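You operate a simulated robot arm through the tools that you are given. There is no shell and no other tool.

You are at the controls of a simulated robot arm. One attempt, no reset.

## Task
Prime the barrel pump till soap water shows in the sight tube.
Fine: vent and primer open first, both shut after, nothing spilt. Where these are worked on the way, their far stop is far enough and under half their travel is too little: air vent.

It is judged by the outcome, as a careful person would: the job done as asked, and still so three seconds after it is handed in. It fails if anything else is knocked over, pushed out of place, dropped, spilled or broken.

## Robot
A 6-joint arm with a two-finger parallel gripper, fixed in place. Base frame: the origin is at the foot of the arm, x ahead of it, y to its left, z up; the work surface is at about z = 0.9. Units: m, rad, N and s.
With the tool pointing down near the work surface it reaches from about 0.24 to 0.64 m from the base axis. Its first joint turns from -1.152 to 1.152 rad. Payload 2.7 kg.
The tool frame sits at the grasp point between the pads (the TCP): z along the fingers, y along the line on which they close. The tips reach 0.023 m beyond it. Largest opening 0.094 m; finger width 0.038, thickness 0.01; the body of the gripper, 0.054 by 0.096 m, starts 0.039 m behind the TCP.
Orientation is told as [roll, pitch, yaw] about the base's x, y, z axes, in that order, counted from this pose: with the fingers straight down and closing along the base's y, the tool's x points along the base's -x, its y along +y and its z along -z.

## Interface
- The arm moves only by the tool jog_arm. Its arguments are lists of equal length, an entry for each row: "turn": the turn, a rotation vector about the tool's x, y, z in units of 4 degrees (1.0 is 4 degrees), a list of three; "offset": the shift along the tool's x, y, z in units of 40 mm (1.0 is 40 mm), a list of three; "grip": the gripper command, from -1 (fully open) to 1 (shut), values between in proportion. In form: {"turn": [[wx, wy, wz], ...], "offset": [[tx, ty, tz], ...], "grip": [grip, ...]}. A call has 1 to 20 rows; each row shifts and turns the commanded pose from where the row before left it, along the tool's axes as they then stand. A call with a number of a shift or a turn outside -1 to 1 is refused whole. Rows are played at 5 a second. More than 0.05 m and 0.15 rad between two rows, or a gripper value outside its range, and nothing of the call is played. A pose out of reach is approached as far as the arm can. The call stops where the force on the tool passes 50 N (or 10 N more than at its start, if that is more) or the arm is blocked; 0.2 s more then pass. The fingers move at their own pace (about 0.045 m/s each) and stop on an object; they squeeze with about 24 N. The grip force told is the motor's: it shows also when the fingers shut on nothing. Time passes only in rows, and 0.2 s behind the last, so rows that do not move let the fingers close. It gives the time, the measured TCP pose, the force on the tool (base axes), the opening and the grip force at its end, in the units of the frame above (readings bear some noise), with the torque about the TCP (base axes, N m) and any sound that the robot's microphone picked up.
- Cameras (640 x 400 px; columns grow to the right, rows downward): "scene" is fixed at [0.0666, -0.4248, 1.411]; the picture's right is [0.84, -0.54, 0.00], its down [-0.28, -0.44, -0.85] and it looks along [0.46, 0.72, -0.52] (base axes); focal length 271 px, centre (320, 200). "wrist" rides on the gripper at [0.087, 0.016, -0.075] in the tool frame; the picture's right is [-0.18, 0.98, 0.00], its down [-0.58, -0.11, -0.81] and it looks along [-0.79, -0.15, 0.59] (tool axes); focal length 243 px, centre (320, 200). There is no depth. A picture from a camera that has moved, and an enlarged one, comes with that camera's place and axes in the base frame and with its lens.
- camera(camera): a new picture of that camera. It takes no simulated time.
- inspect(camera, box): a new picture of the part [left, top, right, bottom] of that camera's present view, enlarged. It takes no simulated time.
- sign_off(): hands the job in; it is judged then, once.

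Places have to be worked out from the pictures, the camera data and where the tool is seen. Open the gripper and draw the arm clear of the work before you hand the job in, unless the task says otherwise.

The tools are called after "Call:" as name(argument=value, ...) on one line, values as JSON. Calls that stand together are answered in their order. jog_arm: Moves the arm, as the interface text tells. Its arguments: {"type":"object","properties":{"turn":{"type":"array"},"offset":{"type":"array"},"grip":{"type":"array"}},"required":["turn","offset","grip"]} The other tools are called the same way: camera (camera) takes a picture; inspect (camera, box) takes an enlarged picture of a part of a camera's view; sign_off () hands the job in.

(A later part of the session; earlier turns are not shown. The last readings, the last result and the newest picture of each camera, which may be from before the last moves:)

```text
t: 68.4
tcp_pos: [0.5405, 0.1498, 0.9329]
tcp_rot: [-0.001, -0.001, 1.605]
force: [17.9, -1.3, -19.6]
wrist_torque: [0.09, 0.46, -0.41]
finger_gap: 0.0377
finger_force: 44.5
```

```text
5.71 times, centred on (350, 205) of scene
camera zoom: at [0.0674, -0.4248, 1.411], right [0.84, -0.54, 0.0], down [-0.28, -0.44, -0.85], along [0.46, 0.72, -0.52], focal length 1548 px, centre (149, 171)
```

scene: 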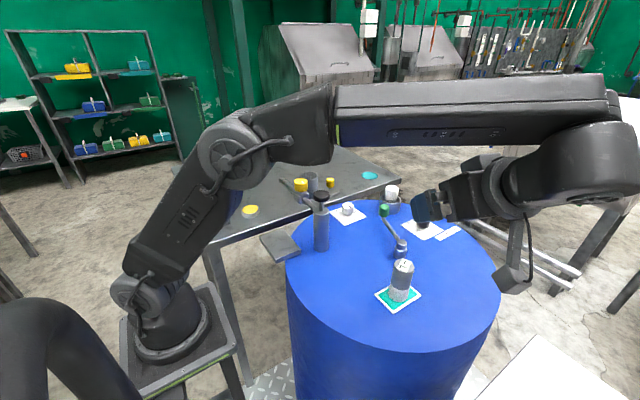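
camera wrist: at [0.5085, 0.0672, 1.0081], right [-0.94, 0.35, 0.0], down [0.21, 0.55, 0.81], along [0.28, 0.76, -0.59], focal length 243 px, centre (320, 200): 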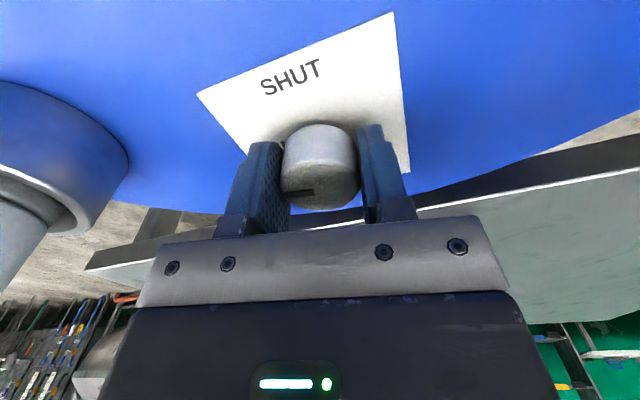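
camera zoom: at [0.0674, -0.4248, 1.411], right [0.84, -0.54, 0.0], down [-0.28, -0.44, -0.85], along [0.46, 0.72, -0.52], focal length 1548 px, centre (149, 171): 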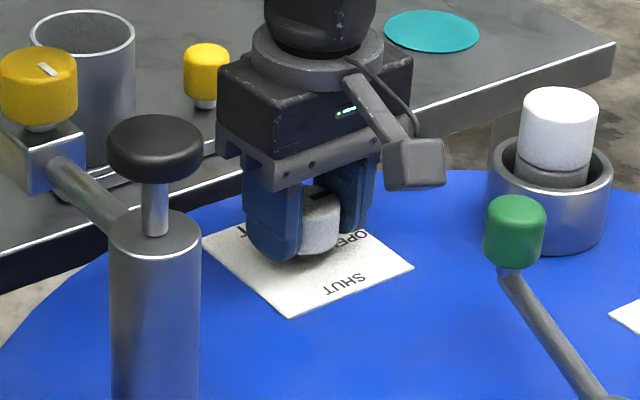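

The mark now points to OPEN with the stop felt. I release, rise, and turn back to yaw 0.

Call:
jog_arm(turn=[[0, 0, 0], [0, 0, 0], [0, 0, 0], [0, 0, 0], [0, 0, 0], [0, 0, 0], [0, 0, 0], [0, 0, 0], [0, 0, 0], [0, 0, 0]], offset=[[0, 0, 0], [0, 0, 0], [0, 0, 0], [0, 0, -0.5], [0, 0, -1], [0, 0, -1], [0, 0, -1], [0, 0, -1], [0, 0, -1], [0, 0, -1]], grip=[0, -1, -1, -1, -1, -1, -1, -1, -1, -1])

Call:
jog_arm(turn=[[0, 0, 1], [0, 0, 1], [0, 0, 1], [0, 0, 1], [0, 0, 1], [0, 0, 1], [0, 0, 1], [0, 0, 1], [0, 0, 1], [0, 0, 1], [0, 0, 1], [0, 0, 1], [0, 0, 1], [0, 0, 1], [0, 0, 1], [0, 0, 1], [0, 0, 1], [0, 0, 1], [0, 0, 1], [0, 0, 1]], offset=[[0, 0, 0], [0, 0, 0], [0, 0, 0], [0, 0, 0], [0, 0, 0], [0, 0, 0], [0, 0, 0], [0, 0, 0], [0, 0, 0], [0, 0, 0], [0, 0, 0], [0, 0, 0], [0, 0, 0], [0, 0, 0], [0, 0, 0], [0, 0, 0], [0, 0, 0], [0, 0, 0], [0, 0, 0], [0, 0, 0]], grip=[-1, -1, -1, -1, -1, -1, -1, -1, -1, -1, -1, -1, -1, -1, -1, -1, -1, -1, -1, -1])

Call:
jog_arm(turn=[[0, 0, 1], [0, 0, 1], [0, 0, 1]], offset=[[0, 0, 0], [0, 0, 0], [0, 0, 0]], grip=[-1, -1, -1])

Call:
camera(camera="scene")

Call:
inspect(camera="scene", box=[300, 170, 400, 240])

```text
t: 70.6
tcp_pos: [0.5394, 0.1505, 1.1938]
tcp_rot: [-0.001, 0.0, 1.605]
force: [0.3, 0.0, -0.6]
wrist_torque: [0.0, -0.02, 0.03]
finger_gap: 0.0938
finger_force: 0.1
```

```text
t: 74.8
tcp_pos: [0.539, 0.1485, 1.1943]
tcp_rot: [0.0, -0.002, 0.208]
force: [-0.2, 0.1, -0.3]
wrist_torque: [-0.01, 0.01, 0.01]
finger_gap: 0.094
finger_force: 0.1
```

```text
t: 75.6
tcp_pos: [0.5381, 0.1498, 1.1938]
tcp_rot: [-0.001, -0.001, -0.002]
force: [-0.2, 1.4, -0.2]
wrist_torque: [0.02, 0.03, -0.02]
finger_gap: 0.0941
finger_force: 0.0
```

```text
taken
```

scene: 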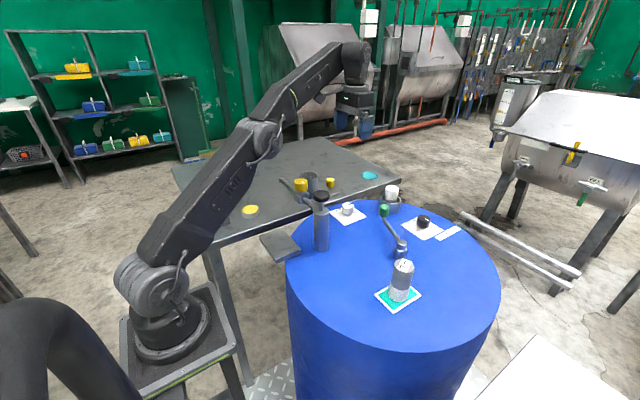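

```text
5.71 times, centred on (350, 205) of scene
camera zoom: at [0.0666, -0.4248, 1.411], right [0.84, -0.54, 0.0], down [-0.28, -0.44, -0.85], along [0.46, 0.72, -0.52], focal length 1548 px, centre (149, 171)
```

zoom: 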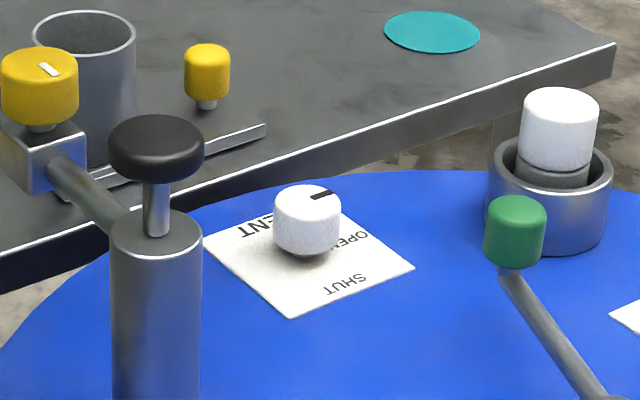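

Vent is open and stays. I go above the yellow cock at about (0.375, 0.163).

Call:
jog_arm(turn=[[0, 0, 0], [0, 0, 0], [0, 0, 0], [0, 0, 0], [0, 0, 0]], offset=[[0.816, 0.066, 0.1], [0.816, 0.066, 0.1], [0.816, 0.066, 0.1], [0.816, 0.066, 0.1], [0.816, 0.066, 0.1]], grip=[-1, -1, -1, -1, -1])

Call:
camera(camera="wrist")

Call:
inspect(camera="wrist", box=[180, 0, 500, 200])

Call:
inspect(camera="scene", box=[270, 150, 350, 220])

```text
t: 76.8
tcp_pos: [0.3754, 0.1623, 1.1754]
tcp_rot: [0.0, -0.002, 0.001]
force: [-0.3, -0.6, 0.6]
wrist_torque: [-0.02, 0.04, 0.04]
finger_gap: 0.0939
finger_force: 0.2
```

```text
taken
camera wrist: at [0.2885, 0.1785, 1.2495], right [0.18, 0.98, 0.0], down [0.58, -0.11, 0.81], along [0.79, -0.15, -0.59], focal length 243 px, centre (320, 200)
```

wrist: 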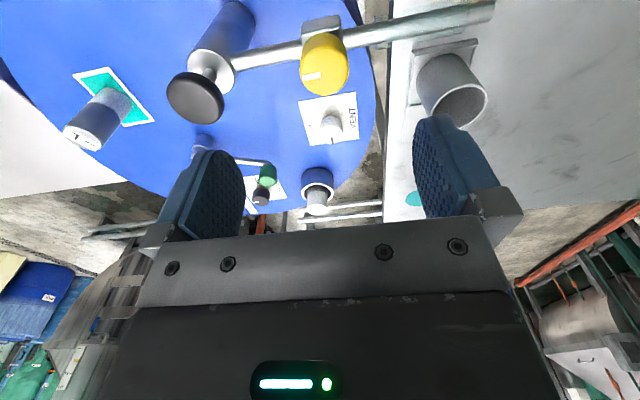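

```text
2.00 times, centred on (340, 100) of wrist
camera zoom: at [0.2885, 0.1785, 1.2495], right [0.18, 0.98, 0.0], down [0.58, -0.11, 0.81], along [0.79, -0.15, -0.59], focal length 485 px, centre (280, 400)
```

zoom: 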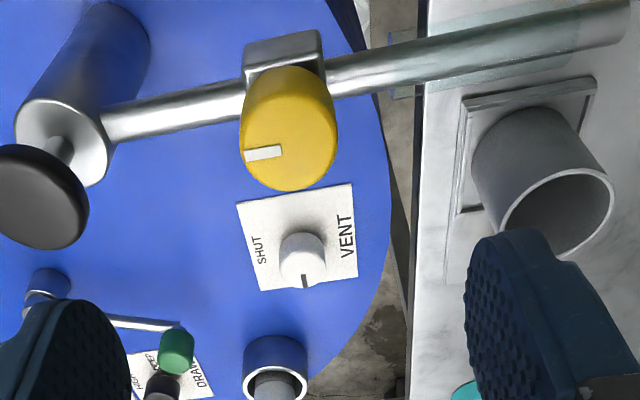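

```text
5.71 times, centred on (310, 185) of scene
camera zoom: at [0.0666, -0.4248, 1.411], right [0.84, -0.54, 0.0], down [-0.28, -0.44, -0.85], along [0.46, 0.72, -0.52], focal length 1548 px, centre (377, 286)
```

zoom: 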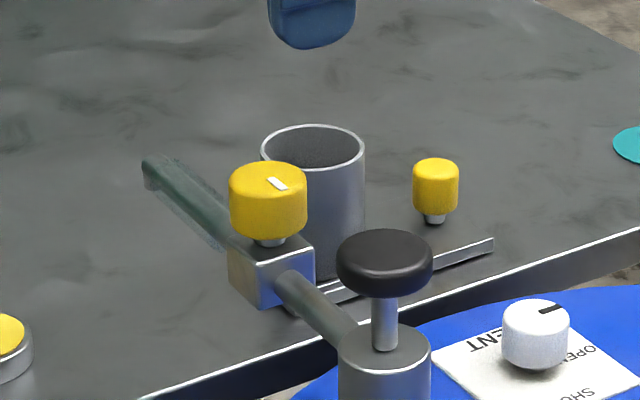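

I check the gauge display again; it may be showing something now.

Call:
inspect(camera="wrist", box=[55, 60, 155, 160])

Call:
inspect(camera="scene", box=[370, 250, 430, 310])

```text
4.00 times, centred on (105, 110) of wrist
camera zoom: at [0.2885, 0.1785, 1.2495], right [0.18, 0.98, 0.0], down [0.58, -0.11, 0.81], along [0.79, -0.15, -0.59], focal length 970 px, centre (1180, 560)
```

zoom: 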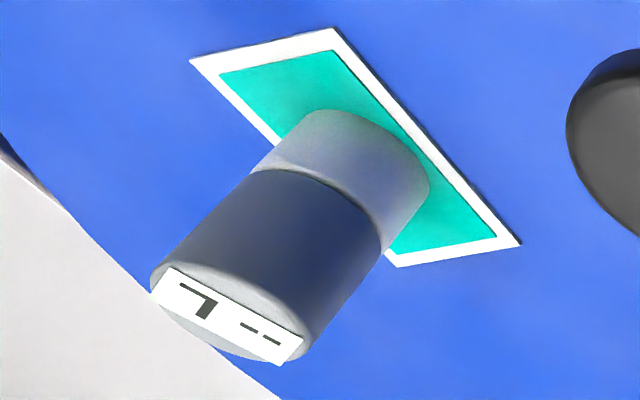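

```text
6.67 times, centred on (400, 280) of scene
camera zoom: at [0.0666, -0.4248, 1.411], right [0.84, -0.54, 0.0], down [-0.28, -0.44, -0.85], along [0.46, 0.72, -0.52], focal length 1806 px, centre (-213, -333)
```

zoom: 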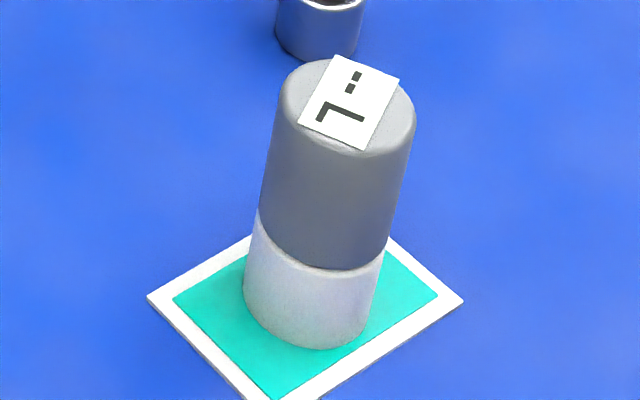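

Still dashes. Now I lower onto the yellow cock, keeping tips just above its body.

Call:
jog_arm(turn=[[0, 0, 0], [0, 0, 0], [0, 0, 0], [0, 0, 0]], offset=[[-0.05, 0.04, 0.9], [0, 0, 0.9], [0, 0, 0.6], [0, 0, 0.4]], grip=[-1, -1, -1, -1])

Call:
camera(camera="wrist")

Call:
inspect(camera="scene", box=[260, 150, 350, 220])

```text
t: 77.8
tcp_pos: [0.3775, 0.164, 1.064]
tcp_rot: [-0.001, -0.001, 0.0]
force: [-1.0, -1.0, -0.7]
wrist_torque: [-0.01, 0.01, 0.01]
finger_gap: 0.094
finger_force: 0.0
```

```text
taken
camera wrist: at [0.291, 0.1801, 1.1369], right [0.18, 0.98, 0.0], down [0.58, -0.11, 0.81], along [0.79, -0.15, -0.59], focal length 243 px, centre (320, 200)
```

wrist: 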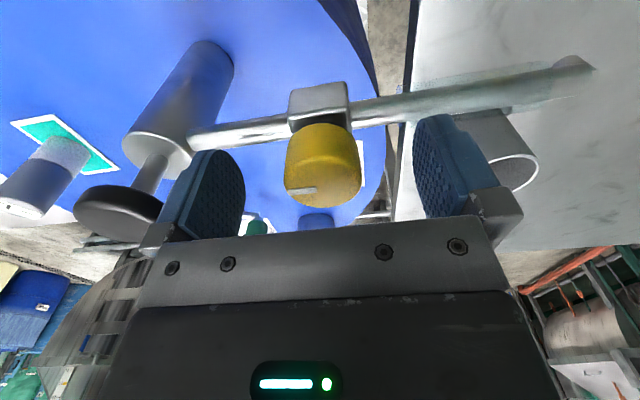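

```text
5.71 times, centred on (305, 185) of scene
camera zoom: at [0.0666, -0.4248, 1.411], right [0.84, -0.54, 0.0], down [-0.28, -0.44, -0.85], along [0.46, 0.72, -0.52], focal length 1548 px, centre (406, 286)
```

zoom: 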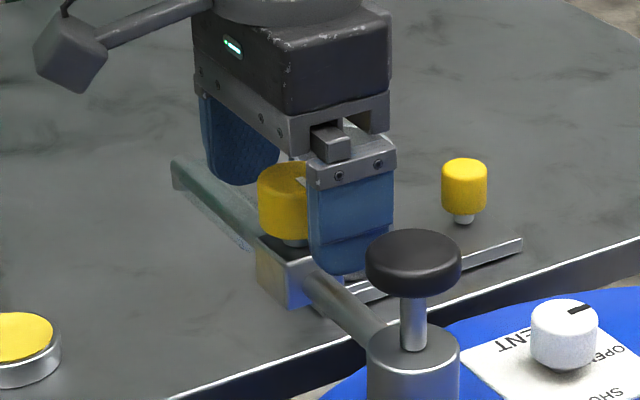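

Astride the cock. I close on it.

Call:
jog_arm(turn=[[0, 0, 0], [0, 0, 0], [0, 0, 0], [0, 0, 0], [0, 0, 0]], offset=[[0, 0, 0], [0, 0, 0], [0, 0, 0], [0, 0, 0], [0, 0, 0]], grip=[0, 0.5, 1, 1, 1])

Call:
jog_arm(turn=[[0, 0, -1], [0, 0, -1]], offset=[[0, 0, 0], [0, 0, 0]], grip=[1, 1])

```text
t: 79.0
tcp_pos: [0.3786, 0.1645, 1.0629]
tcp_rot: [0.002, -0.001, 0.001]
force: [-0.4, 11.6, -1.8]
wrist_torque: [-0.09, -0.12, 0.03]
finger_gap: 0.0378
finger_force: 45.2
```

```text
t: 79.6
tcp_pos: [0.3785, 0.165, 1.0628]
tcp_rot: [-0.001, -0.002, 0.14]
force: [2.0, 9.7, 0.7]
wrist_torque: [0.25, 0.53, 0.0]
finger_gap: 0.038
finger_force: 44.9
```

It turns freely counter-clockwise. I continue to its stop.

Call:
jog_arm(turn=[[0, 0, -1], [0, 0, -1], [0, 0, -1], [0, 0, -1], [0, 0, -1], [0, 0, -1], [0, 0, -1], [0, 0, -1], [0, 0, -1], [0, 0, -1]], offset=[[0, 0, 0], [0, 0, 0], [0, 0, 0], [0, 0, 0], [0, 0, 0], [0, 0, 0], [0, 0, 0], [0, 0, 0], [0, 0, 0], [0, 0, 0]], grip=[1, 1, 1, 1, 1, 1, 1, 1, 1, 1])

Call:
camera(camera="wrist")

```text
t: 81.8
tcp_pos: [0.3779, 0.1646, 1.0636]
tcp_rot: [-0.002, -0.002, 0.838]
force: [9.4, -13.1, 7.0]
wrist_torque: [1.17, -0.61, -0.01]
finger_gap: 0.0379
finger_force: 45.2
```

```text
taken
camera wrist: at [0.3081, 0.1101, 1.137], right [-0.61, 0.79, 0.0], down [0.47, 0.36, 0.81], along [0.64, 0.49, -0.59], focal length 243 px, centre (320, 200)
```

wrist: 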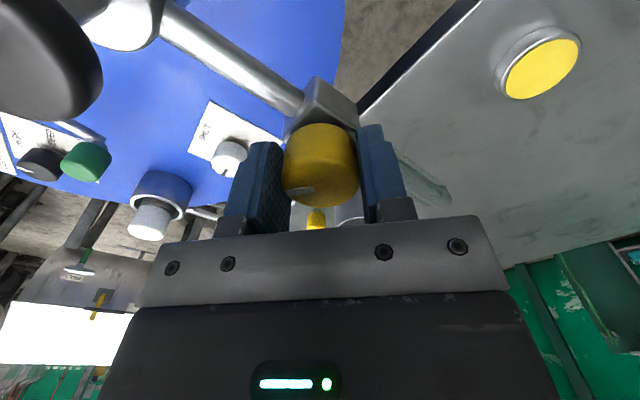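

Call:
jog_arm(turn=[[0, 0, -1], [0, 0, -1], [0, 0, -1], [0, 0, -1], [0, 0, -1], [0, 0, -1], [0, 0, -1], [0, 0, -1], [0, 0, -1]], offset=[[0, 0, 0], [0, 0, 0], [0, 0, 0], [0, 0, 0], [0, 0, 0], [0, 0, 0], [0, 0, 0], [0, 0, 0], [0, 0, 0]], grip=[1, 1, 1, 1, 1, 1, 1, 1, 1])

Call:
jog_arm(turn=[[0, 0, -1], [0, 0, -1]], offset=[[0, 0, 0], [0, 0, 0]], grip=[1, 1])

Call:
inspect(camera="scene", box=[260, 150, 350, 220])

Call:
camera(camera="wrist")

```text
t: 83.8
tcp_pos: [0.3795, 0.163, 1.0626]
tcp_rot: [-0.005, 0.002, 1.467]
force: [25.9, -16.5, 7.9]
wrist_torque: [1.0, 0.13, -0.06]
finger_gap: 0.0382
finger_force: 45.5
```

```text
t: 84.4
tcp_pos: [0.3807, 0.1649, 1.0622]
tcp_rot: [-0.007, 0.0, 1.608]
force: [30.1, -10.9, 6.4]
wrist_torque: [0.13, 0.46, -0.57]
finger_gap: 0.0378
finger_force: 45.0
```

```text
5.71 times, centred on (305, 185) of scene
camera zoom: at [0.0675, -0.4252, 1.4108], right [0.84, -0.54, 0.0], down [-0.28, -0.44, -0.85], along [0.46, 0.72, -0.52], focal length 1548 px, centre (406, 286)
```

zoom: 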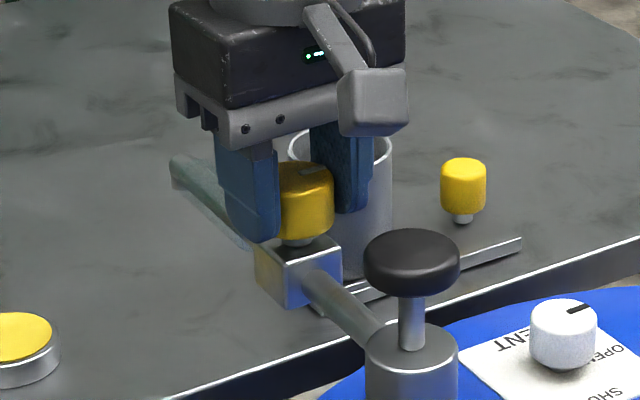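

```text
taken
camera wrist: at [0.3661, 0.0766, 1.137], right [-0.99, 0.15, -0.01], down [0.08, 0.59, 0.81], along [0.12, 0.8, -0.59], focal length 243 px, centre (320, 200)
```

wrist: 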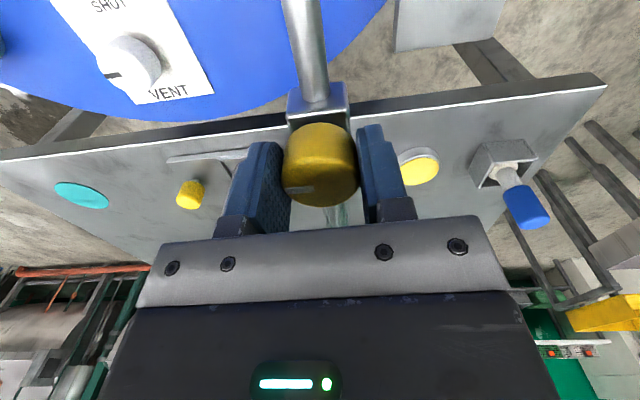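

The cock is at its stop (90°). I release and rise, then look at the spout/sight tube.

Call:
jog_arm(turn=[[0, 0, 0], [0, 0, 0], [0, 0, 0], [0, 0, 0], [0, 0, 0], [0, 0, 0], [0, 0, 0]], offset=[[0, 0, 0], [0, 0, 0], [0, 0, 0], [0, 0, -0.5], [0, 0, -1], [0, 0, -1], [0, 0, -1]], grip=[0, -1, -1, -1, -1, -1, -1])

Call:
camera(camera="wrist")

Call:
inspect(camera="scene", box=[260, 150, 350, 220])

```text
t: 86.0
tcp_pos: [0.3782, 0.1648, 1.2027]
tcp_rot: [0.002, 0.0, 1.607]
force: [-0.3, 0.2, -0.8]
wrist_torque: [0.03, 0.03, -0.03]
finger_gap: 0.094
finger_force: 0.1
```

```text
taken
camera wrist: at [0.3645, 0.0769, 1.2765], right [-0.99, 0.15, 0.0], down [0.09, 0.58, 0.81], along [0.12, 0.8, -0.59], focal length 243 px, centre (320, 200)
```

wrist: 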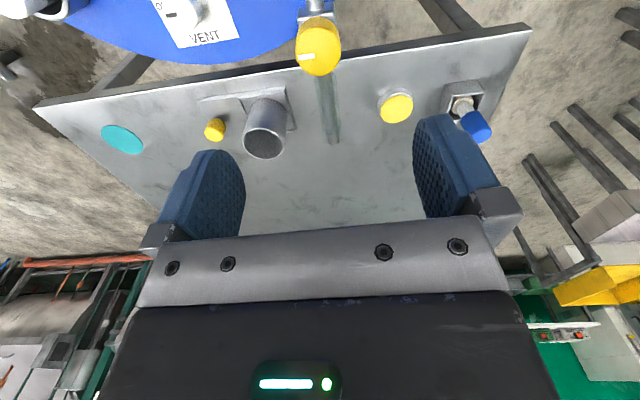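

```text
5.71 times, centred on (305, 185) of scene
camera zoom: at [0.0666, -0.4248, 1.411], right [0.84, -0.54, 0.0], down [-0.28, -0.44, -0.85], along [0.46, 0.72, -0.52], focal length 1548 px, centre (406, 286)
```

zoom: 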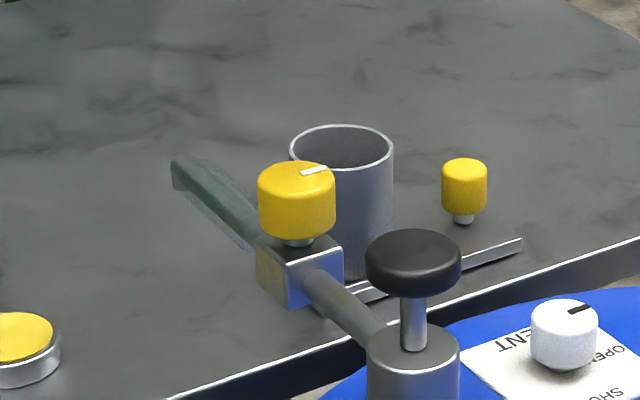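

I take a baseline close-up of the sight tube.

Call:
inspect(camera="wrist", box=[180, 40, 440, 180])

Call:
inspect(camera="scene", box=[275, 170, 315, 200])

```text
2.46 times, centred on (310, 110) of wrist
camera zoom: at [0.3645, 0.0769, 1.2765], right [-0.99, 0.15, 0.0], down [0.09, 0.58, 0.81], along [0.12, 0.8, -0.59], focal length 597 px, centre (345, 422)
```

zoom: 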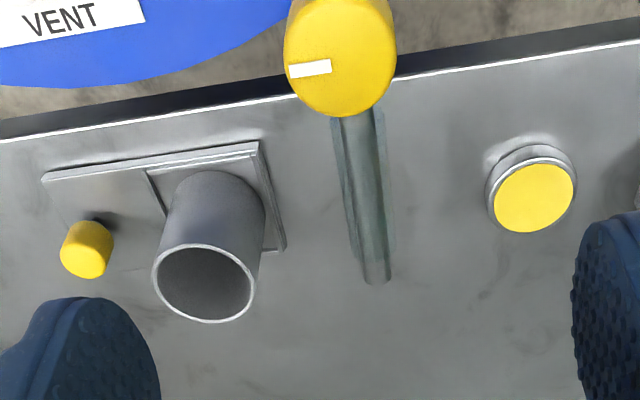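

```text
13.33 times, centred on (295, 185) of scene
camera zoom: at [0.0666, -0.4248, 1.411], right [0.84, -0.54, 0.0], down [-0.28, -0.44, -0.85], along [0.46, 0.72, -0.52], focal length 3613 px, centre (653, 400)
```

zoom: 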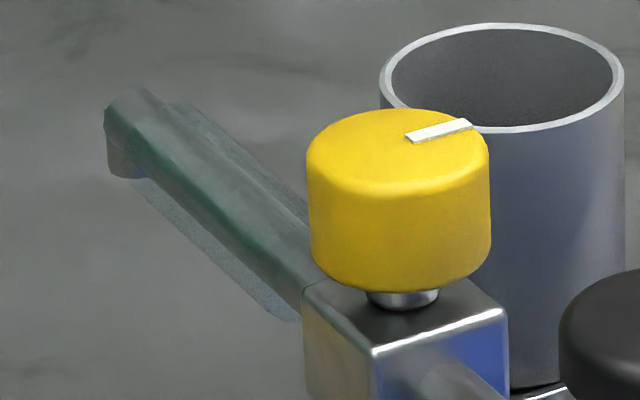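

Tube is empty-looking. I close the fingers and move above the black plunger at about (0.378, 0.065).

Call:
jog_arm(turn=[[0, 0, 0], [0, 0, 0], [0, 0, 0], [0, 0, 0], [0, 0, 0], [0, 0, 0]], offset=[[0.83, 0, 0], [0.83, 0, 0], [0.83, 0, 0.5], [0, 0, 0.7], [0, 0, 0.5], [0, 0, 0]], grip=[1, 1, 1, 1, 1, 1])

Call:
inspect(camera="scene", box=[270, 140, 370, 260])

Call:
camera(camera="wrist")

```text
t: 87.4
tcp_pos: [0.3809, 0.0655, 1.1326]
tcp_rot: [-0.001, 0.0, 1.607]
force: [-0.2, -0.5, 0.4]
wrist_torque: [0.01, -0.03, 0.03]
finger_gap: 0.0
finger_force: 24.3
```

```text
3.33 times, centred on (320, 200) of scene
camera zoom: at [0.0666, -0.4248, 1.411], right [0.84, -0.54, 0.0], down [-0.28, -0.44, -0.85], along [0.46, 0.72, -0.52], focal length 903 px, centre (320, 200)
```

zoom: 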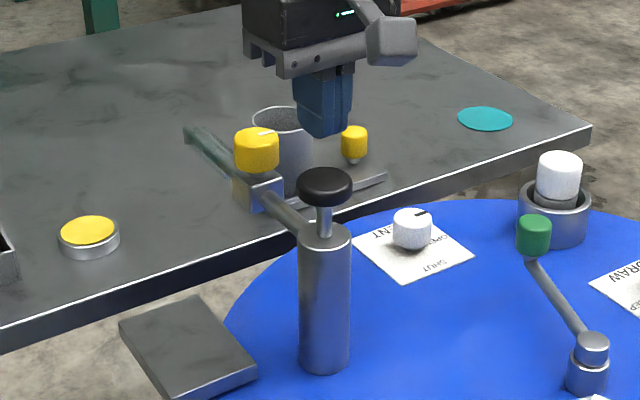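

```text
taken
camera wrist: at [0.3676, -0.0215, 1.2074], right [-0.99, 0.15, 0.0], down [0.09, 0.58, 0.81], along [0.12, 0.8, -0.59], focal length 243 px, centre (320, 200)
```

wrist: 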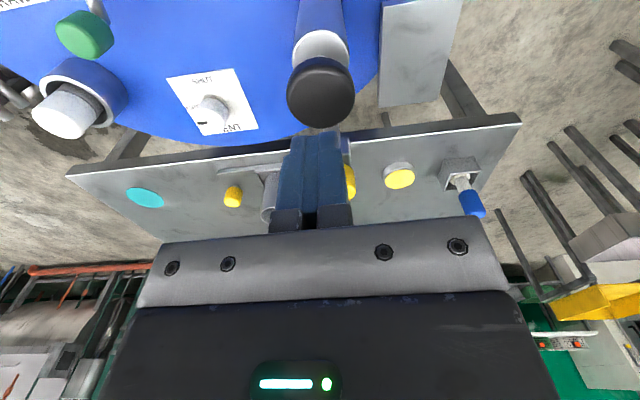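

I press down gently in small steps to feel the plunger.

Call:
jog_arm(turn=[[0, 0, 0], [0, 0, 0], [0, 0, 0]], offset=[[0.15, 0.05, 0.4], [0, 0, 0.3], [0, 0, 0.2]], grip=[1, 1, 1])

Call:
inspect(camera="scene", box=[270, 140, 370, 260])

```text
t: 88.2
tcp_pos: [0.3808, 0.0587, 1.0972]
tcp_rot: [-0.002, 0.0, 1.606]
force: [-1.0, -0.3, -0.2]
wrist_torque: [0.0, 0.03, 0.04]
finger_gap: 0.0
finger_force: 24.0
```

```text
3.33 times, centred on (320, 200) of scene
camera zoom: at [0.0666, -0.4248, 1.411], right [0.84, -0.54, 0.0], down [-0.28, -0.44, -0.85], along [0.46, 0.72, -0.52], focal length 903 px, centre (320, 200)
```

zoom: 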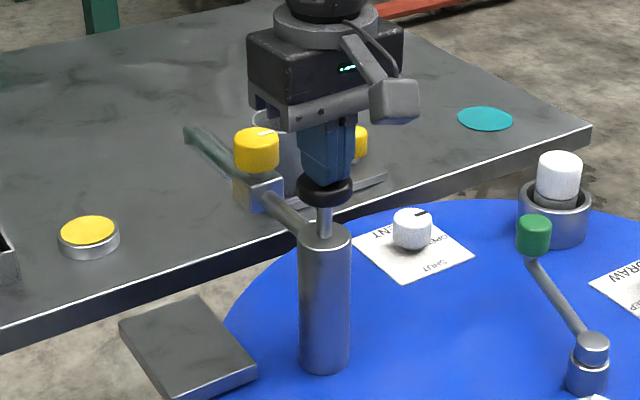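

Call:
jog_arm(turn=[[0, 0, 0], [0, 0, 0], [0, 0, 0]], offset=[[0, 0, 0.1], [0, 0, 0.1], [0, 0, 0]], grip=[1, 1, 1])

Call:
inspect(camera="scene", box=[290, 150, 350, 260])

```text
t: 89.0
tcp_pos: [0.38, 0.0597, 1.09]
tcp_rot: [-0.001, 0.001, 1.605]
force: [0.4, -0.4, 3.4]
wrist_torque: [-0.02, 0.01, 0.02]
finger_gap: 0.0
finger_force: 23.8
```

```text
3.64 times, centred on (320, 205) of scene
camera zoom: at [0.0666, -0.4248, 1.411], right [0.84, -0.54, 0.0], down [-0.28, -0.44, -0.85], along [0.46, 0.72, -0.52], focal length 985 px, centre (320, 182)
```

zoom: 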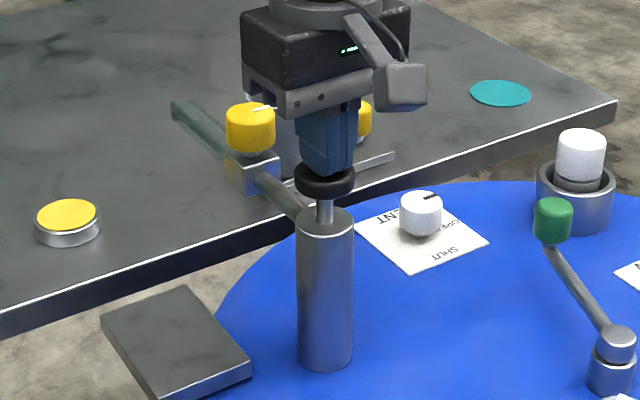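

Contact with a soft resistance (3 N). I press some 14 mm further.

Call:
jog_arm(turn=[[0, 0, 0], [0, 0, 0], [0, 0, 0]], offset=[[0, 0, 0.2], [0, 0, 0.15], [0, 0, 0]], grip=[1, 1, 1])

Call:
inspect(camera="scene", box=[260, 150, 360, 225])

```text
t: 89.8
tcp_pos: [0.3796, 0.059, 1.0759]
tcp_rot: [-0.003, -0.001, 1.605]
force: [1.9, 1.5, 7.1]
wrist_torque: [0.06, -0.03, -0.04]
finger_gap: 0.0
finger_force: 24.3
```

```text
5.33 times, centred on (310, 188) of scene
camera zoom: at [0.0665, -0.4248, 1.411], right [0.84, -0.54, 0.0], down [-0.28, -0.44, -0.85], along [0.46, 0.72, -0.52], focal length 1445 px, centre (373, 267)
```

zoom: 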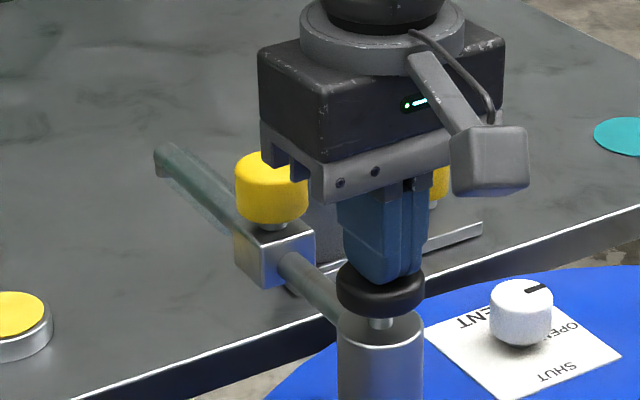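

The plunger goes down against a spring. I press it to the bottom, then let it rise and look at the tube.

Call:
jog_arm(turn=[[0, 0, 0], [0, 0, 0], [0, 0, 0], [0, 0, 0]], offset=[[0, 0, 0.15], [0, 0, 0.1], [0, 0, 0.1], [0, 0, 0]], grip=[1, 1, 1, 1])

Call:
inspect(camera="scene", box=[260, 150, 360, 225])

```text
t: 90.8
tcp_pos: [0.3807, 0.0585, 1.0642]
tcp_rot: [-0.01, -0.001, 1.606]
force: [-11.9, 1.8, 44.9]
wrist_torque: [0.0, 0.27, -0.06]
finger_gap: 0.0
finger_force: 23.9
```

```text
5.33 times, centred on (310, 188) of scene
camera zoom: at [0.0657, -0.4248, 1.411], right [0.84, -0.54, 0.0], down [-0.28, -0.44, -0.85], along [0.46, 0.72, -0.52], focal length 1445 px, centre (373, 267)
```

zoom: 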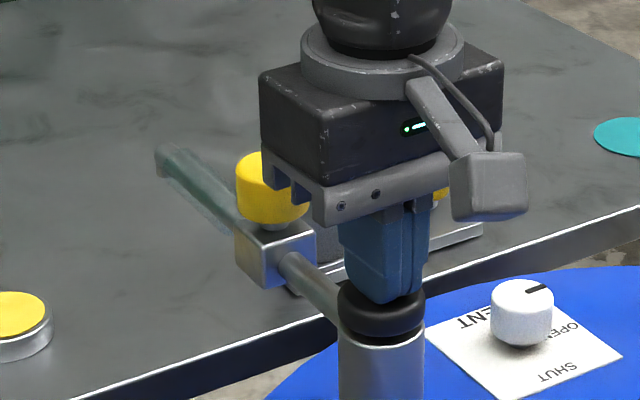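

Bottom reached at TCP≈1.066. I let it rise and look.

Call:
jog_arm(turn=[[0, 0, 0], [0, 0, 0], [0, 0, 0]], offset=[[0, 0, -0.4], [0, 0, -0.6], [0, 0, 0]], grip=[1, 1, 1])

Call:
inspect(camera="scene", box=[260, 150, 360, 225])

Call:
camera(camera="wrist")

```text
t: 91.6
tcp_pos: [0.379, 0.0598, 1.1015]
tcp_rot: [0.002, 0.0, 1.605]
force: [0.0, 1.0, 0.0]
wrist_torque: [-0.02, 0.01, 0.02]
finger_gap: 0.0002
finger_force: 24.1
```

```text
5.33 times, centred on (310, 188) of scene
camera zoom: at [0.0666, -0.4248, 1.411], right [0.84, -0.54, 0.0], down [-0.28, -0.44, -0.85], along [0.46, 0.72, -0.52], focal length 1445 px, centre (373, 267)
```

zoom: 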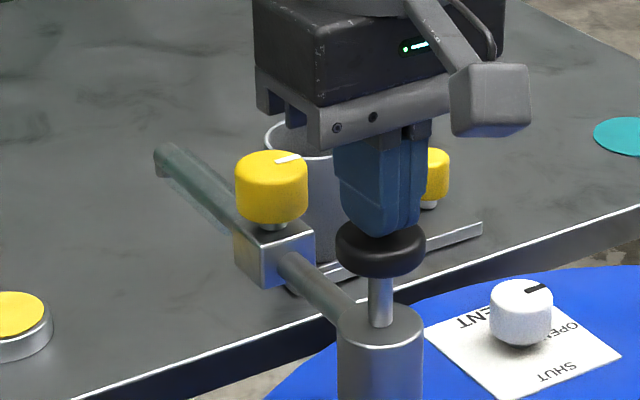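

```text
taken
camera wrist: at [0.3654, -0.0276, 1.1761], right [-0.99, 0.15, 0.0], down [0.09, 0.59, 0.81], along [0.12, 0.8, -0.59], focal length 243 px, centre (320, 200)
```

wrist: 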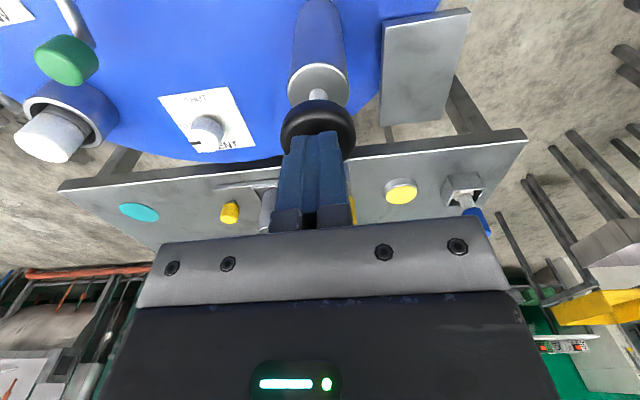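

It springs back – a true pump plunger. I do another full stroke and check the sight tube.

Call:
jog_arm(turn=[[0, 0, 0], [0, 0, 0], [0, 0, 0], [0, 0, 0], [0, 0, 0], [0, 0, 0]], offset=[[0, 0, 0.5], [0, 0, 0.36], [0, 0, 0], [0, 0, -0.46], [0, 0, -0.4], [0, 0, 0]], grip=[1, 1, 1, 1, 1, 1])

Call:
inspect(camera="scene", box=[260, 160, 340, 220])

```text
t: 93.0
tcp_pos: [0.3795, 0.0587, 1.1009]
tcp_rot: [0.001, -0.001, 1.606]
force: [0.0, 0.8, -0.2]
wrist_torque: [0.0, 0.0, 0.0]
finger_gap: 0.0
finger_force: 24.0
```

```text
6.67 times, centred on (300, 190) of scene
camera zoom: at [0.0666, -0.4248, 1.411], right [0.84, -0.54, 0.0], down [-0.28, -0.44, -0.85], along [0.46, 0.72, -0.52], focal length 1806 px, centre (453, 267)
```

zoom: 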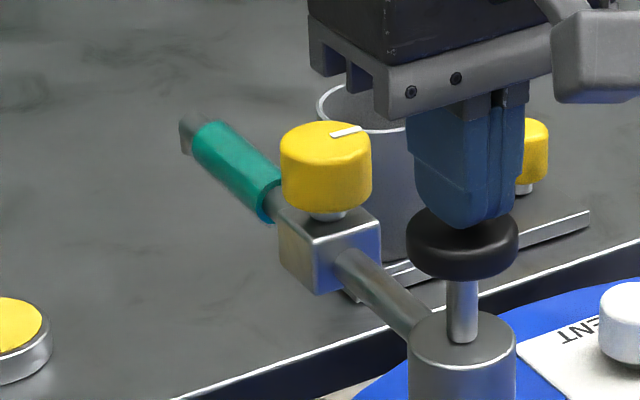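

Soap water (teal) now fills the sight tube after the second stroke; nothing dripped. I rise and go back to the yellow cock to shut it.

Call:
jog_arm(turn=[[0, 0, 0], [0, 0, 0], [0, 0, 0], [0, 0, 0], [0, 0, 0], [0, 0, 0], [0, 0, 0]], offset=[[0, 0, -1], [0, 0, -1], [0, 0, -0.3], [-0.89, 0, 0], [-0.89, 0, 0], [-0.87, 0, 0], [0, 0, 0]], grip=[1, 1, -1, -1, -1, -1, -1])

Call:
camera(camera="wrist")

Call:
inspect(camera="scene", box=[260, 150, 360, 225])

```text
t: 94.6
tcp_pos: [0.3778, 0.1654, 1.1944]
tcp_rot: [0.0, 0.001, 1.605]
force: [0.1, -0.4, -0.4]
wrist_torque: [0.02, -0.02, -0.01]
finger_gap: 0.0939
finger_force: 0.1
```

```text
taken
camera wrist: at [0.3637, 0.0779, 1.2686], right [-0.99, 0.15, 0.0], down [0.09, 0.58, 0.81], along [0.12, 0.8, -0.59], focal length 243 px, centre (320, 200)
```

wrist: 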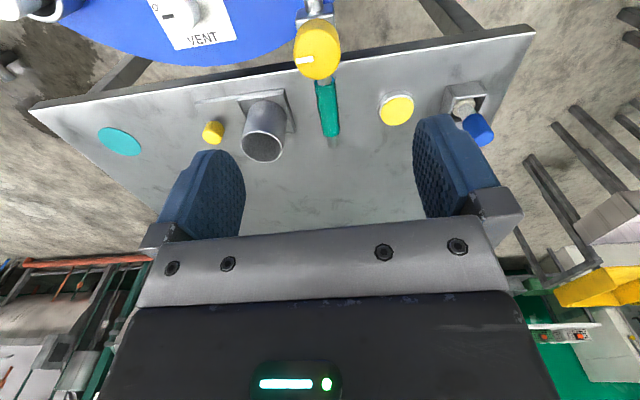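

```text
5.33 times, centred on (310, 188) of scene
camera zoom: at [0.0666, -0.4248, 1.411], right [0.84, -0.54, 0.0], down [-0.28, -0.44, -0.85], along [0.46, 0.72, -0.52], focal length 1445 px, centre (373, 267)
```

zoom: 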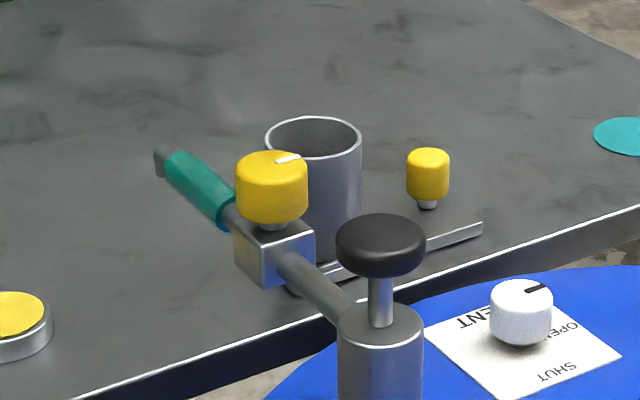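

Tube shows teal, table dry. I lower onto the cock and grip it.

Call:
jog_arm(turn=[[0, 0, 0], [0, 0, 0], [0, 0, 0], [0, 0, 0], [0, 0, 0], [0, 0, 0], [0, 0, 0], [0, 0, 0], [0, 0, 0]], offset=[[0, 0, 0.9], [0, 0, 0.9], [0, 0, 0.9], [0, 0, 0.56], [0, 0, 0], [0, 0, 0], [0, 0, 0], [0, 0, 0], [0, 0, 0]], grip=[-1, -1, -1, -1, 0, 0.5, 1, 1, 1])

Call:
camera(camera="wrist")

```text
t: 96.6
tcp_pos: [0.3798, 0.1646, 1.0647]
tcp_rot: [-0.008, -0.001, 1.606]
force: [43.5, 0.0, -9.4]
wrist_torque: [-0.56, 0.75, 0.03]
finger_gap: 0.0379
finger_force: 45.4
```

```text
taken
camera wrist: at [0.3655, 0.0778, 1.1385], right [-0.99, 0.15, -0.01], down [0.08, 0.58, 0.81], along [0.13, 0.8, -0.59], focal length 243 px, centre (320, 200)
```

wrist: 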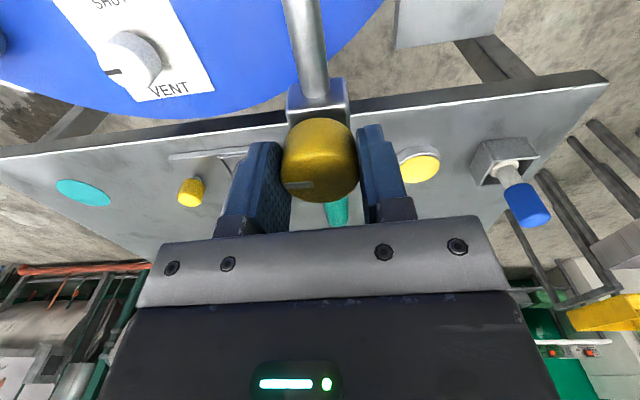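

There's a side load of 43 N from a small x offset; I shift +3 mm in x to relieve it and begin turning clockwise.

Call:
jog_arm(turn=[[0, 0, 0], [0, 0, 0]], offset=[[0, -0.09, 0], [0, 0, 0]], grip=[1, 1])

Call:
jog_arm(turn=[[0, 0, 1], [0, 0, 1], [0, 0, 1], [0, 0, 1], [0, 0, 1], [0, 0, 1], [0, 0, 1], [0, 0, 1], [0, 0, 1], [0, 0, 1]], offset=[[0, 0, 0], [0, 0, 0], [0, 0, 0], [0, 0, 0], [0, 0, 0], [0, 0, 0], [0, 0, 0], [0, 0, 0], [0, 0, 0], [0, 0, 0]], grip=[1, 1, 1, 1, 1, 1, 1, 1, 1, 1])

```text
t: 97.2
tcp_pos: [0.3802, 0.1638, 1.0638]
tcp_rot: [-0.001, -0.003, 1.605]
force: [15.2, -6.1, 4.4]
wrist_torque: [0.84, -0.01, 0.05]
finger_gap: 0.0375
finger_force: 44.7
```

```text
t: 99.4
tcp_pos: [0.3806, 0.1662, 1.0648]
tcp_rot: [-0.001, -0.003, 0.906]
force: [8.3, 1.7, 15.2]
wrist_torque: [0.01, 0.29, 0.02]
finger_gap: 0.0377
finger_force: 44.6
```

Turning smoothly. I continue to the shut stop.

Call:
jog_arm(turn=[[0, 0, 1], [0, 0, 1], [0, 0, 1], [0, 0, 1], [0, 0, 1], [0, 0, 1], [0, 0, 1], [0, 0, 1], [0, 0, 1], [0, 0, 1]], offset=[[0, 0, 0], [0, 0, 0], [0, 0, 0], [0, 0, 0], [0, 0, 0], [0, 0, 0], [0, 0, 0], [0, 0, 0], [0, 0, 0], [0, 0, 0]], grip=[1, 1, 1, 1, 1, 1, 1, 1, 1, 1])

Call:
jog_arm(turn=[[0, 0, 1], [0, 0, 1], [0, 0, 1], [0, 0, 0.5]], offset=[[0, 0, 0], [0, 0, 0], [0, 0, 0], [0, 0, 0]], grip=[1, 1, 1, 1])

Call:
inspect(camera="scene", box=[260, 150, 360, 225])

Call:
camera(camera="wrist")

```text
t: 101.6
tcp_pos: [0.3796, 0.1643, 1.0644]
tcp_rot: [0.0, -0.004, 0.207]
force: [7.3, 3.6, 17.8]
wrist_torque: [-0.41, 0.73, -0.03]
finger_gap: 0.038
finger_force: 45.0
```

```text
t: 102.6
tcp_pos: [0.3792, 0.1643, 1.0636]
tcp_rot: [0.0, 0.001, -0.035]
force: [0.9, 4.4, 11.2]
wrist_torque: [-0.38, -0.38, 0.51]
finger_gap: 0.0377
finger_force: 45.0
```

```text
5.33 times, centred on (310, 188) of scene
camera zoom: at [0.0664, -0.4247, 1.411], right [0.84, -0.54, 0.0], down [-0.28, -0.44, -0.85], along [0.46, 0.72, -0.52], focal length 1445 px, centre (373, 267)
```

zoom: 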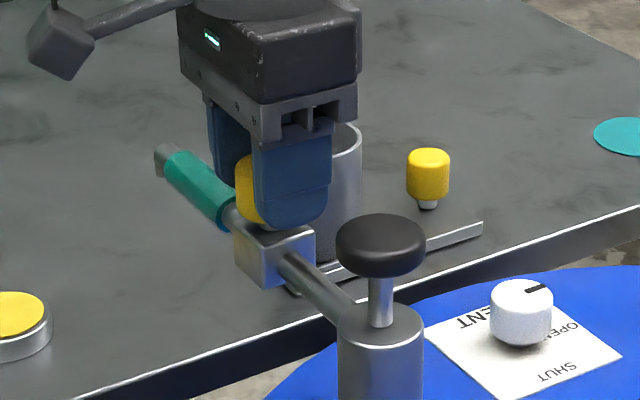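

```text
taken
camera wrist: at [0.2926, 0.1842, 1.1383], right [0.22, 0.98, 0.0], down [0.58, -0.13, 0.81], along [0.79, -0.18, -0.59], focal length 243 px, centre (320, 200)
```

wrist: 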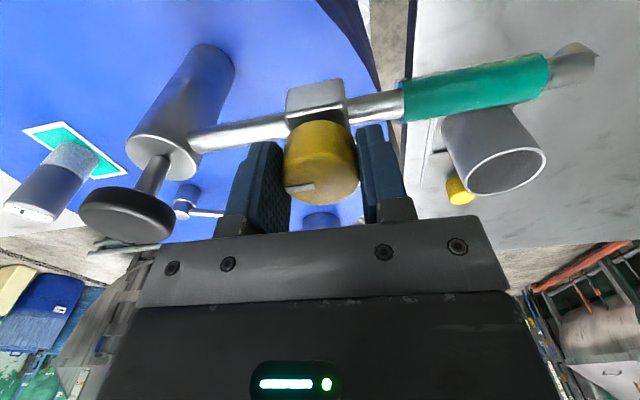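

Shut stop felt, mark back along −y; tube still teal. I release, rise and head to the vent, turning the wrist to +92° for the reverse turn.

Call:
jog_arm(turn=[[0, 0, 0], [0, 0, 0], [0, 0, 0], [0, 0, 0], [0, 0, 0], [0, 0, 0], [0, 0, 0], [0, 0, 0], [0, 0, 0], [0, 0, 0], [0, 0, 0], [0, 0, 0]], offset=[[0, 0, 0], [0, 0, 0], [0, 0, 0], [0, 0, -0.5], [0, 0, -1], [0, 0, -1], [0, 0, -0.8], [-0.8, -0.06, 0], [-0.8, -0.06, 0], [-0.8, -0.06, 0], [-0.8, -0.06, 0], [-0.8, -0.06, 0]], grip=[0, -1, -1, -1, -1, -1, -1, -1, -1, -1, -1, -1])

Call:
jog_arm(turn=[[0, 0, -1], [0, 0, -1], [0, 0, -1], [0, 0, -1], [0, 0, -1], [0, 0, -1], [0, 0, -1], [0, 0, -1], [0, 0, -1], [0, 0, -1], [0, 0, -1], [0, 0, -1], [0, 0, -1], [0, 0, -1], [0, 0, -1], [0, 0, -1], [0, 0, -1], [0, 0, -1], [0, 0, -1], [0, 0, -1]], offset=[[0, 0, 0], [0, 0, 0], [0, 0, 0], [0, 0, 0], [0, 0, 0], [0, 0, 0], [0, 0, 0], [0, 0, 0], [0, 0, 0], [0, 0, 0], [0, 0, 0], [0, 0, 0], [0, 0, 0], [0, 0, 0], [0, 0, 0], [0, 0, 0], [0, 0, 0], [0, 0, 0], [0, 0, 0], [0, 0, 0]], grip=[-1, -1, -1, -1, -1, -1, -1, -1, -1, -1, -1, -1, -1, -1, -1, -1, -1, -1, -1, -1])

Call:
jog_arm(turn=[[0, 0, -1], [0, 0, -1], [0, 0, -1], [0, 0, -0.3]], offset=[[0, 0, 0], [0, 0, 0], [0, 0, 0], [0, 0, 0]], grip=[-1, -1, -1, -1])

Call:
inspect(camera="scene", box=[260, 150, 360, 225])

Call:
camera(camera="wrist")

```text
t: 105.2
tcp_pos: [0.539, 0.1477, 1.1965]
tcp_rot: [-0.001, 0.0, -0.036]
force: [-1.4, 0.3, 0.0]
wrist_torque: [-0.03, 0.01, -0.03]
finger_gap: 0.0942
finger_force: 0.1
```

```text
t: 109.4
tcp_pos: [0.5396, 0.1477, 1.1949]
tcp_rot: [-0.003, -0.001, 1.364]
force: [-0.3, 0.0, -0.1]
wrist_torque: [-0.01, 0.05, 0.0]
finger_gap: 0.0938
finger_force: 0.2
```

```text
t: 110.4
tcp_pos: [0.5382, 0.147, 1.1954]
tcp_rot: [-0.001, 0.0, 1.595]
force: [0.4, -0.1, -0.2]
wrist_torque: [0.02, -0.04, -0.01]
finger_gap: 0.094
finger_force: 0.1
```

```text
5.33 times, centred on (310, 188) of scene
camera zoom: at [0.0666, -0.4248, 1.411], right [0.84, -0.54, 0.0], down [-0.28, -0.44, -0.85], along [0.46, 0.72, -0.52], focal length 1445 px, centre (373, 267)
```

zoom: 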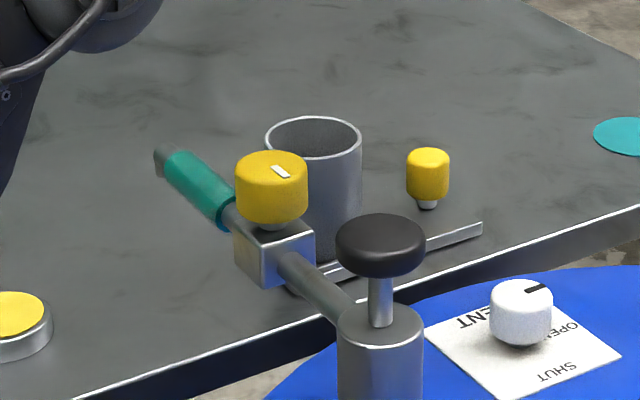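

```text
taken
camera wrist: at [0.5242, 0.0603, 1.2704], right [-0.99, 0.16, 0.0], down [0.09, 0.58, 0.81], along [0.13, 0.8, -0.59], focal length 243 px, centre (320, 200)
```

wrist: 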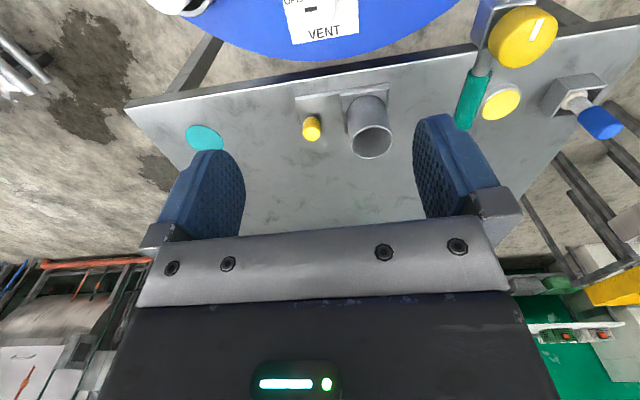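

Cock is back at its start mark. I lower onto the vent knob.

Call:
jog_arm(turn=[[0, 0, 0], [0, 0, 0], [0, 0, 0], [0, 0, 0], [0, 0, 0], [0, 0, 0], [0, 0, 0]], offset=[[-0.075, -0.05, 1], [0, 0, 1], [0, 0, 1], [0, 0, 1], [0, 0, 1], [0, 0, 0.9], [0, 0, 0.65]], grip=[-1, -1, -1, -1, -1, -1, -1])

Call:
camera(camera="wrist")

```text
t: 112.0
tcp_pos: [0.5427, 0.1511, 0.9331]
tcp_rot: [0.001, 0.001, 1.591]
force: [-0.3, -0.1, 0.2]
wrist_torque: [0.03, 0.0, 0.01]
finger_gap: 0.094
finger_force: 0.0
```

```text
taken
camera wrist: at [0.5269, 0.0635, 1.0079], right [-0.99, 0.16, 0.0], down [0.1, 0.58, 0.81], along [0.13, 0.8, -0.59], focal length 243 px, centre (320, 200)
```

wrist: 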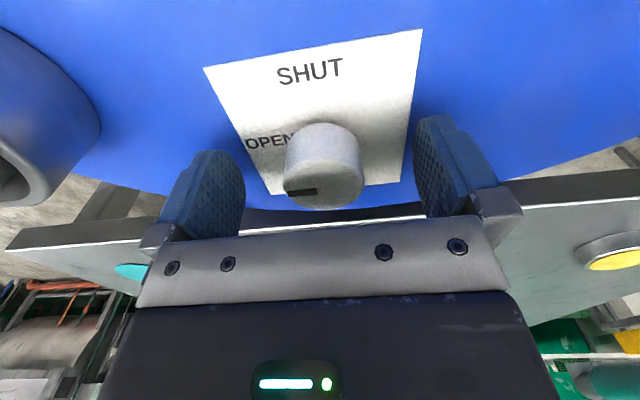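

Knob is centred, mark at OPEN. I grip and turn clockwise.

Call:
jog_arm(turn=[[0, 0, 0], [0, 0, 0], [0, 0, 0], [0, 0, 0], [0, 0, 0]], offset=[[0, 0, 0], [0, 0, 0], [0, 0, 0], [0, 0, 0], [0, 0, 0]], grip=[0, 0.5, 1, 1, 1])

Call:
jog_arm(turn=[[0, 0, 1], [0, 0, 1], [0, 0, 1], [0, 0, 1], [0, 0, 1], [0, 0, 1], [0, 0, 1], [0, 0, 1], [0, 0, 1], [0, 0, 1]], offset=[[0, 0, 0], [0, 0, 0], [0, 0, 0], [0, 0, 0], [0, 0, 0], [0, 0, 0], [0, 0, 0], [0, 0, 0], [0, 0, 0], [0, 0, 0]], grip=[1, 1, 1, 1, 1, 1, 1, 1, 1, 1])

Call:
jog_arm(turn=[[0, 0, 1], [0, 0, 1], [0, 0, 1], [0, 0, 1], [0, 0, 1], [0, 0, 1], [0, 0, 1], [0, 0, 1], [0, 0, 1], [0, 0, 1]], offset=[[0, 0, 0], [0, 0, 0], [0, 0, 0], [0, 0, 0], [0, 0, 0], [0, 0, 0], [0, 0, 0], [0, 0, 0], [0, 0, 0], [0, 0, 0]], grip=[1, 1, 1, 1, 1, 1, 1, 1, 1, 1])

Call:
jog_arm(turn=[[0, 0, 1], [0, 0, 1], [0, 0, 1], [0, 0, 0.3]], offset=[[0, 0, 0], [0, 0, 0], [0, 0, 0], [0, 0, 0]], grip=[1, 1, 1, 1])

Call:
camera(camera="wrist")

```text
t: 113.2
tcp_pos: [0.5394, 0.1508, 0.9341]
tcp_rot: [0.005, 0.002, 1.593]
force: [-24.1, -1.7, 5.4]
wrist_torque: [0.01, -0.04, 0.02]
finger_gap: 0.038
finger_force: 45.2
```

```text
t: 115.4
tcp_pos: [0.5398, 0.151, 0.934]
tcp_rot: [0.001, 0.002, 0.892]
force: [-20.5, 4.8, -3.5]
wrist_torque: [-0.05, 0.08, 0.0]
finger_gap: 0.0379
finger_force: 44.8
```

```text
t: 117.6
tcp_pos: [0.5402, 0.1506, 0.9326]
tcp_rot: [0.0, 0.0, 0.194]
force: [-13.6, 2.0, -2.3]
wrist_torque: [0.56, 0.55, 0.01]
finger_gap: 0.0377
finger_force: 45.2
```

```text
t: 118.6
tcp_pos: [0.5427, 0.149, 0.934]
tcp_rot: [0.001, 0.0, -0.034]
force: [-5.4, -2.1, -5.8]
wrist_torque: [0.49, 0.73, 0.42]
finger_gap: 0.0377
finger_force: 45.1
```

```text
taken
camera wrist: at [0.4551, 0.1691, 1.0083], right [0.22, 0.98, 0.0], down [0.58, -0.13, 0.81], along [0.79, -0.18, -0.59], focal length 243 px, centre (320, 200)
```

wrist: 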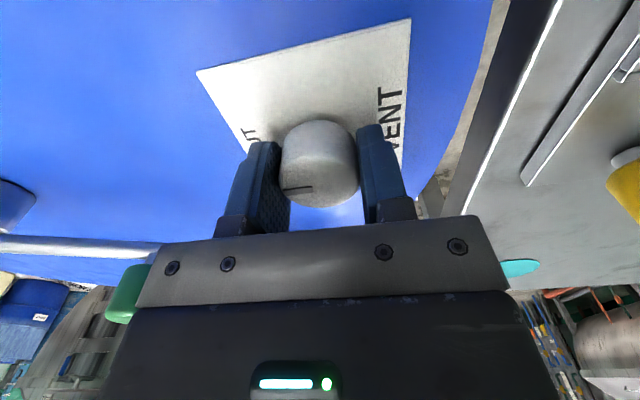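

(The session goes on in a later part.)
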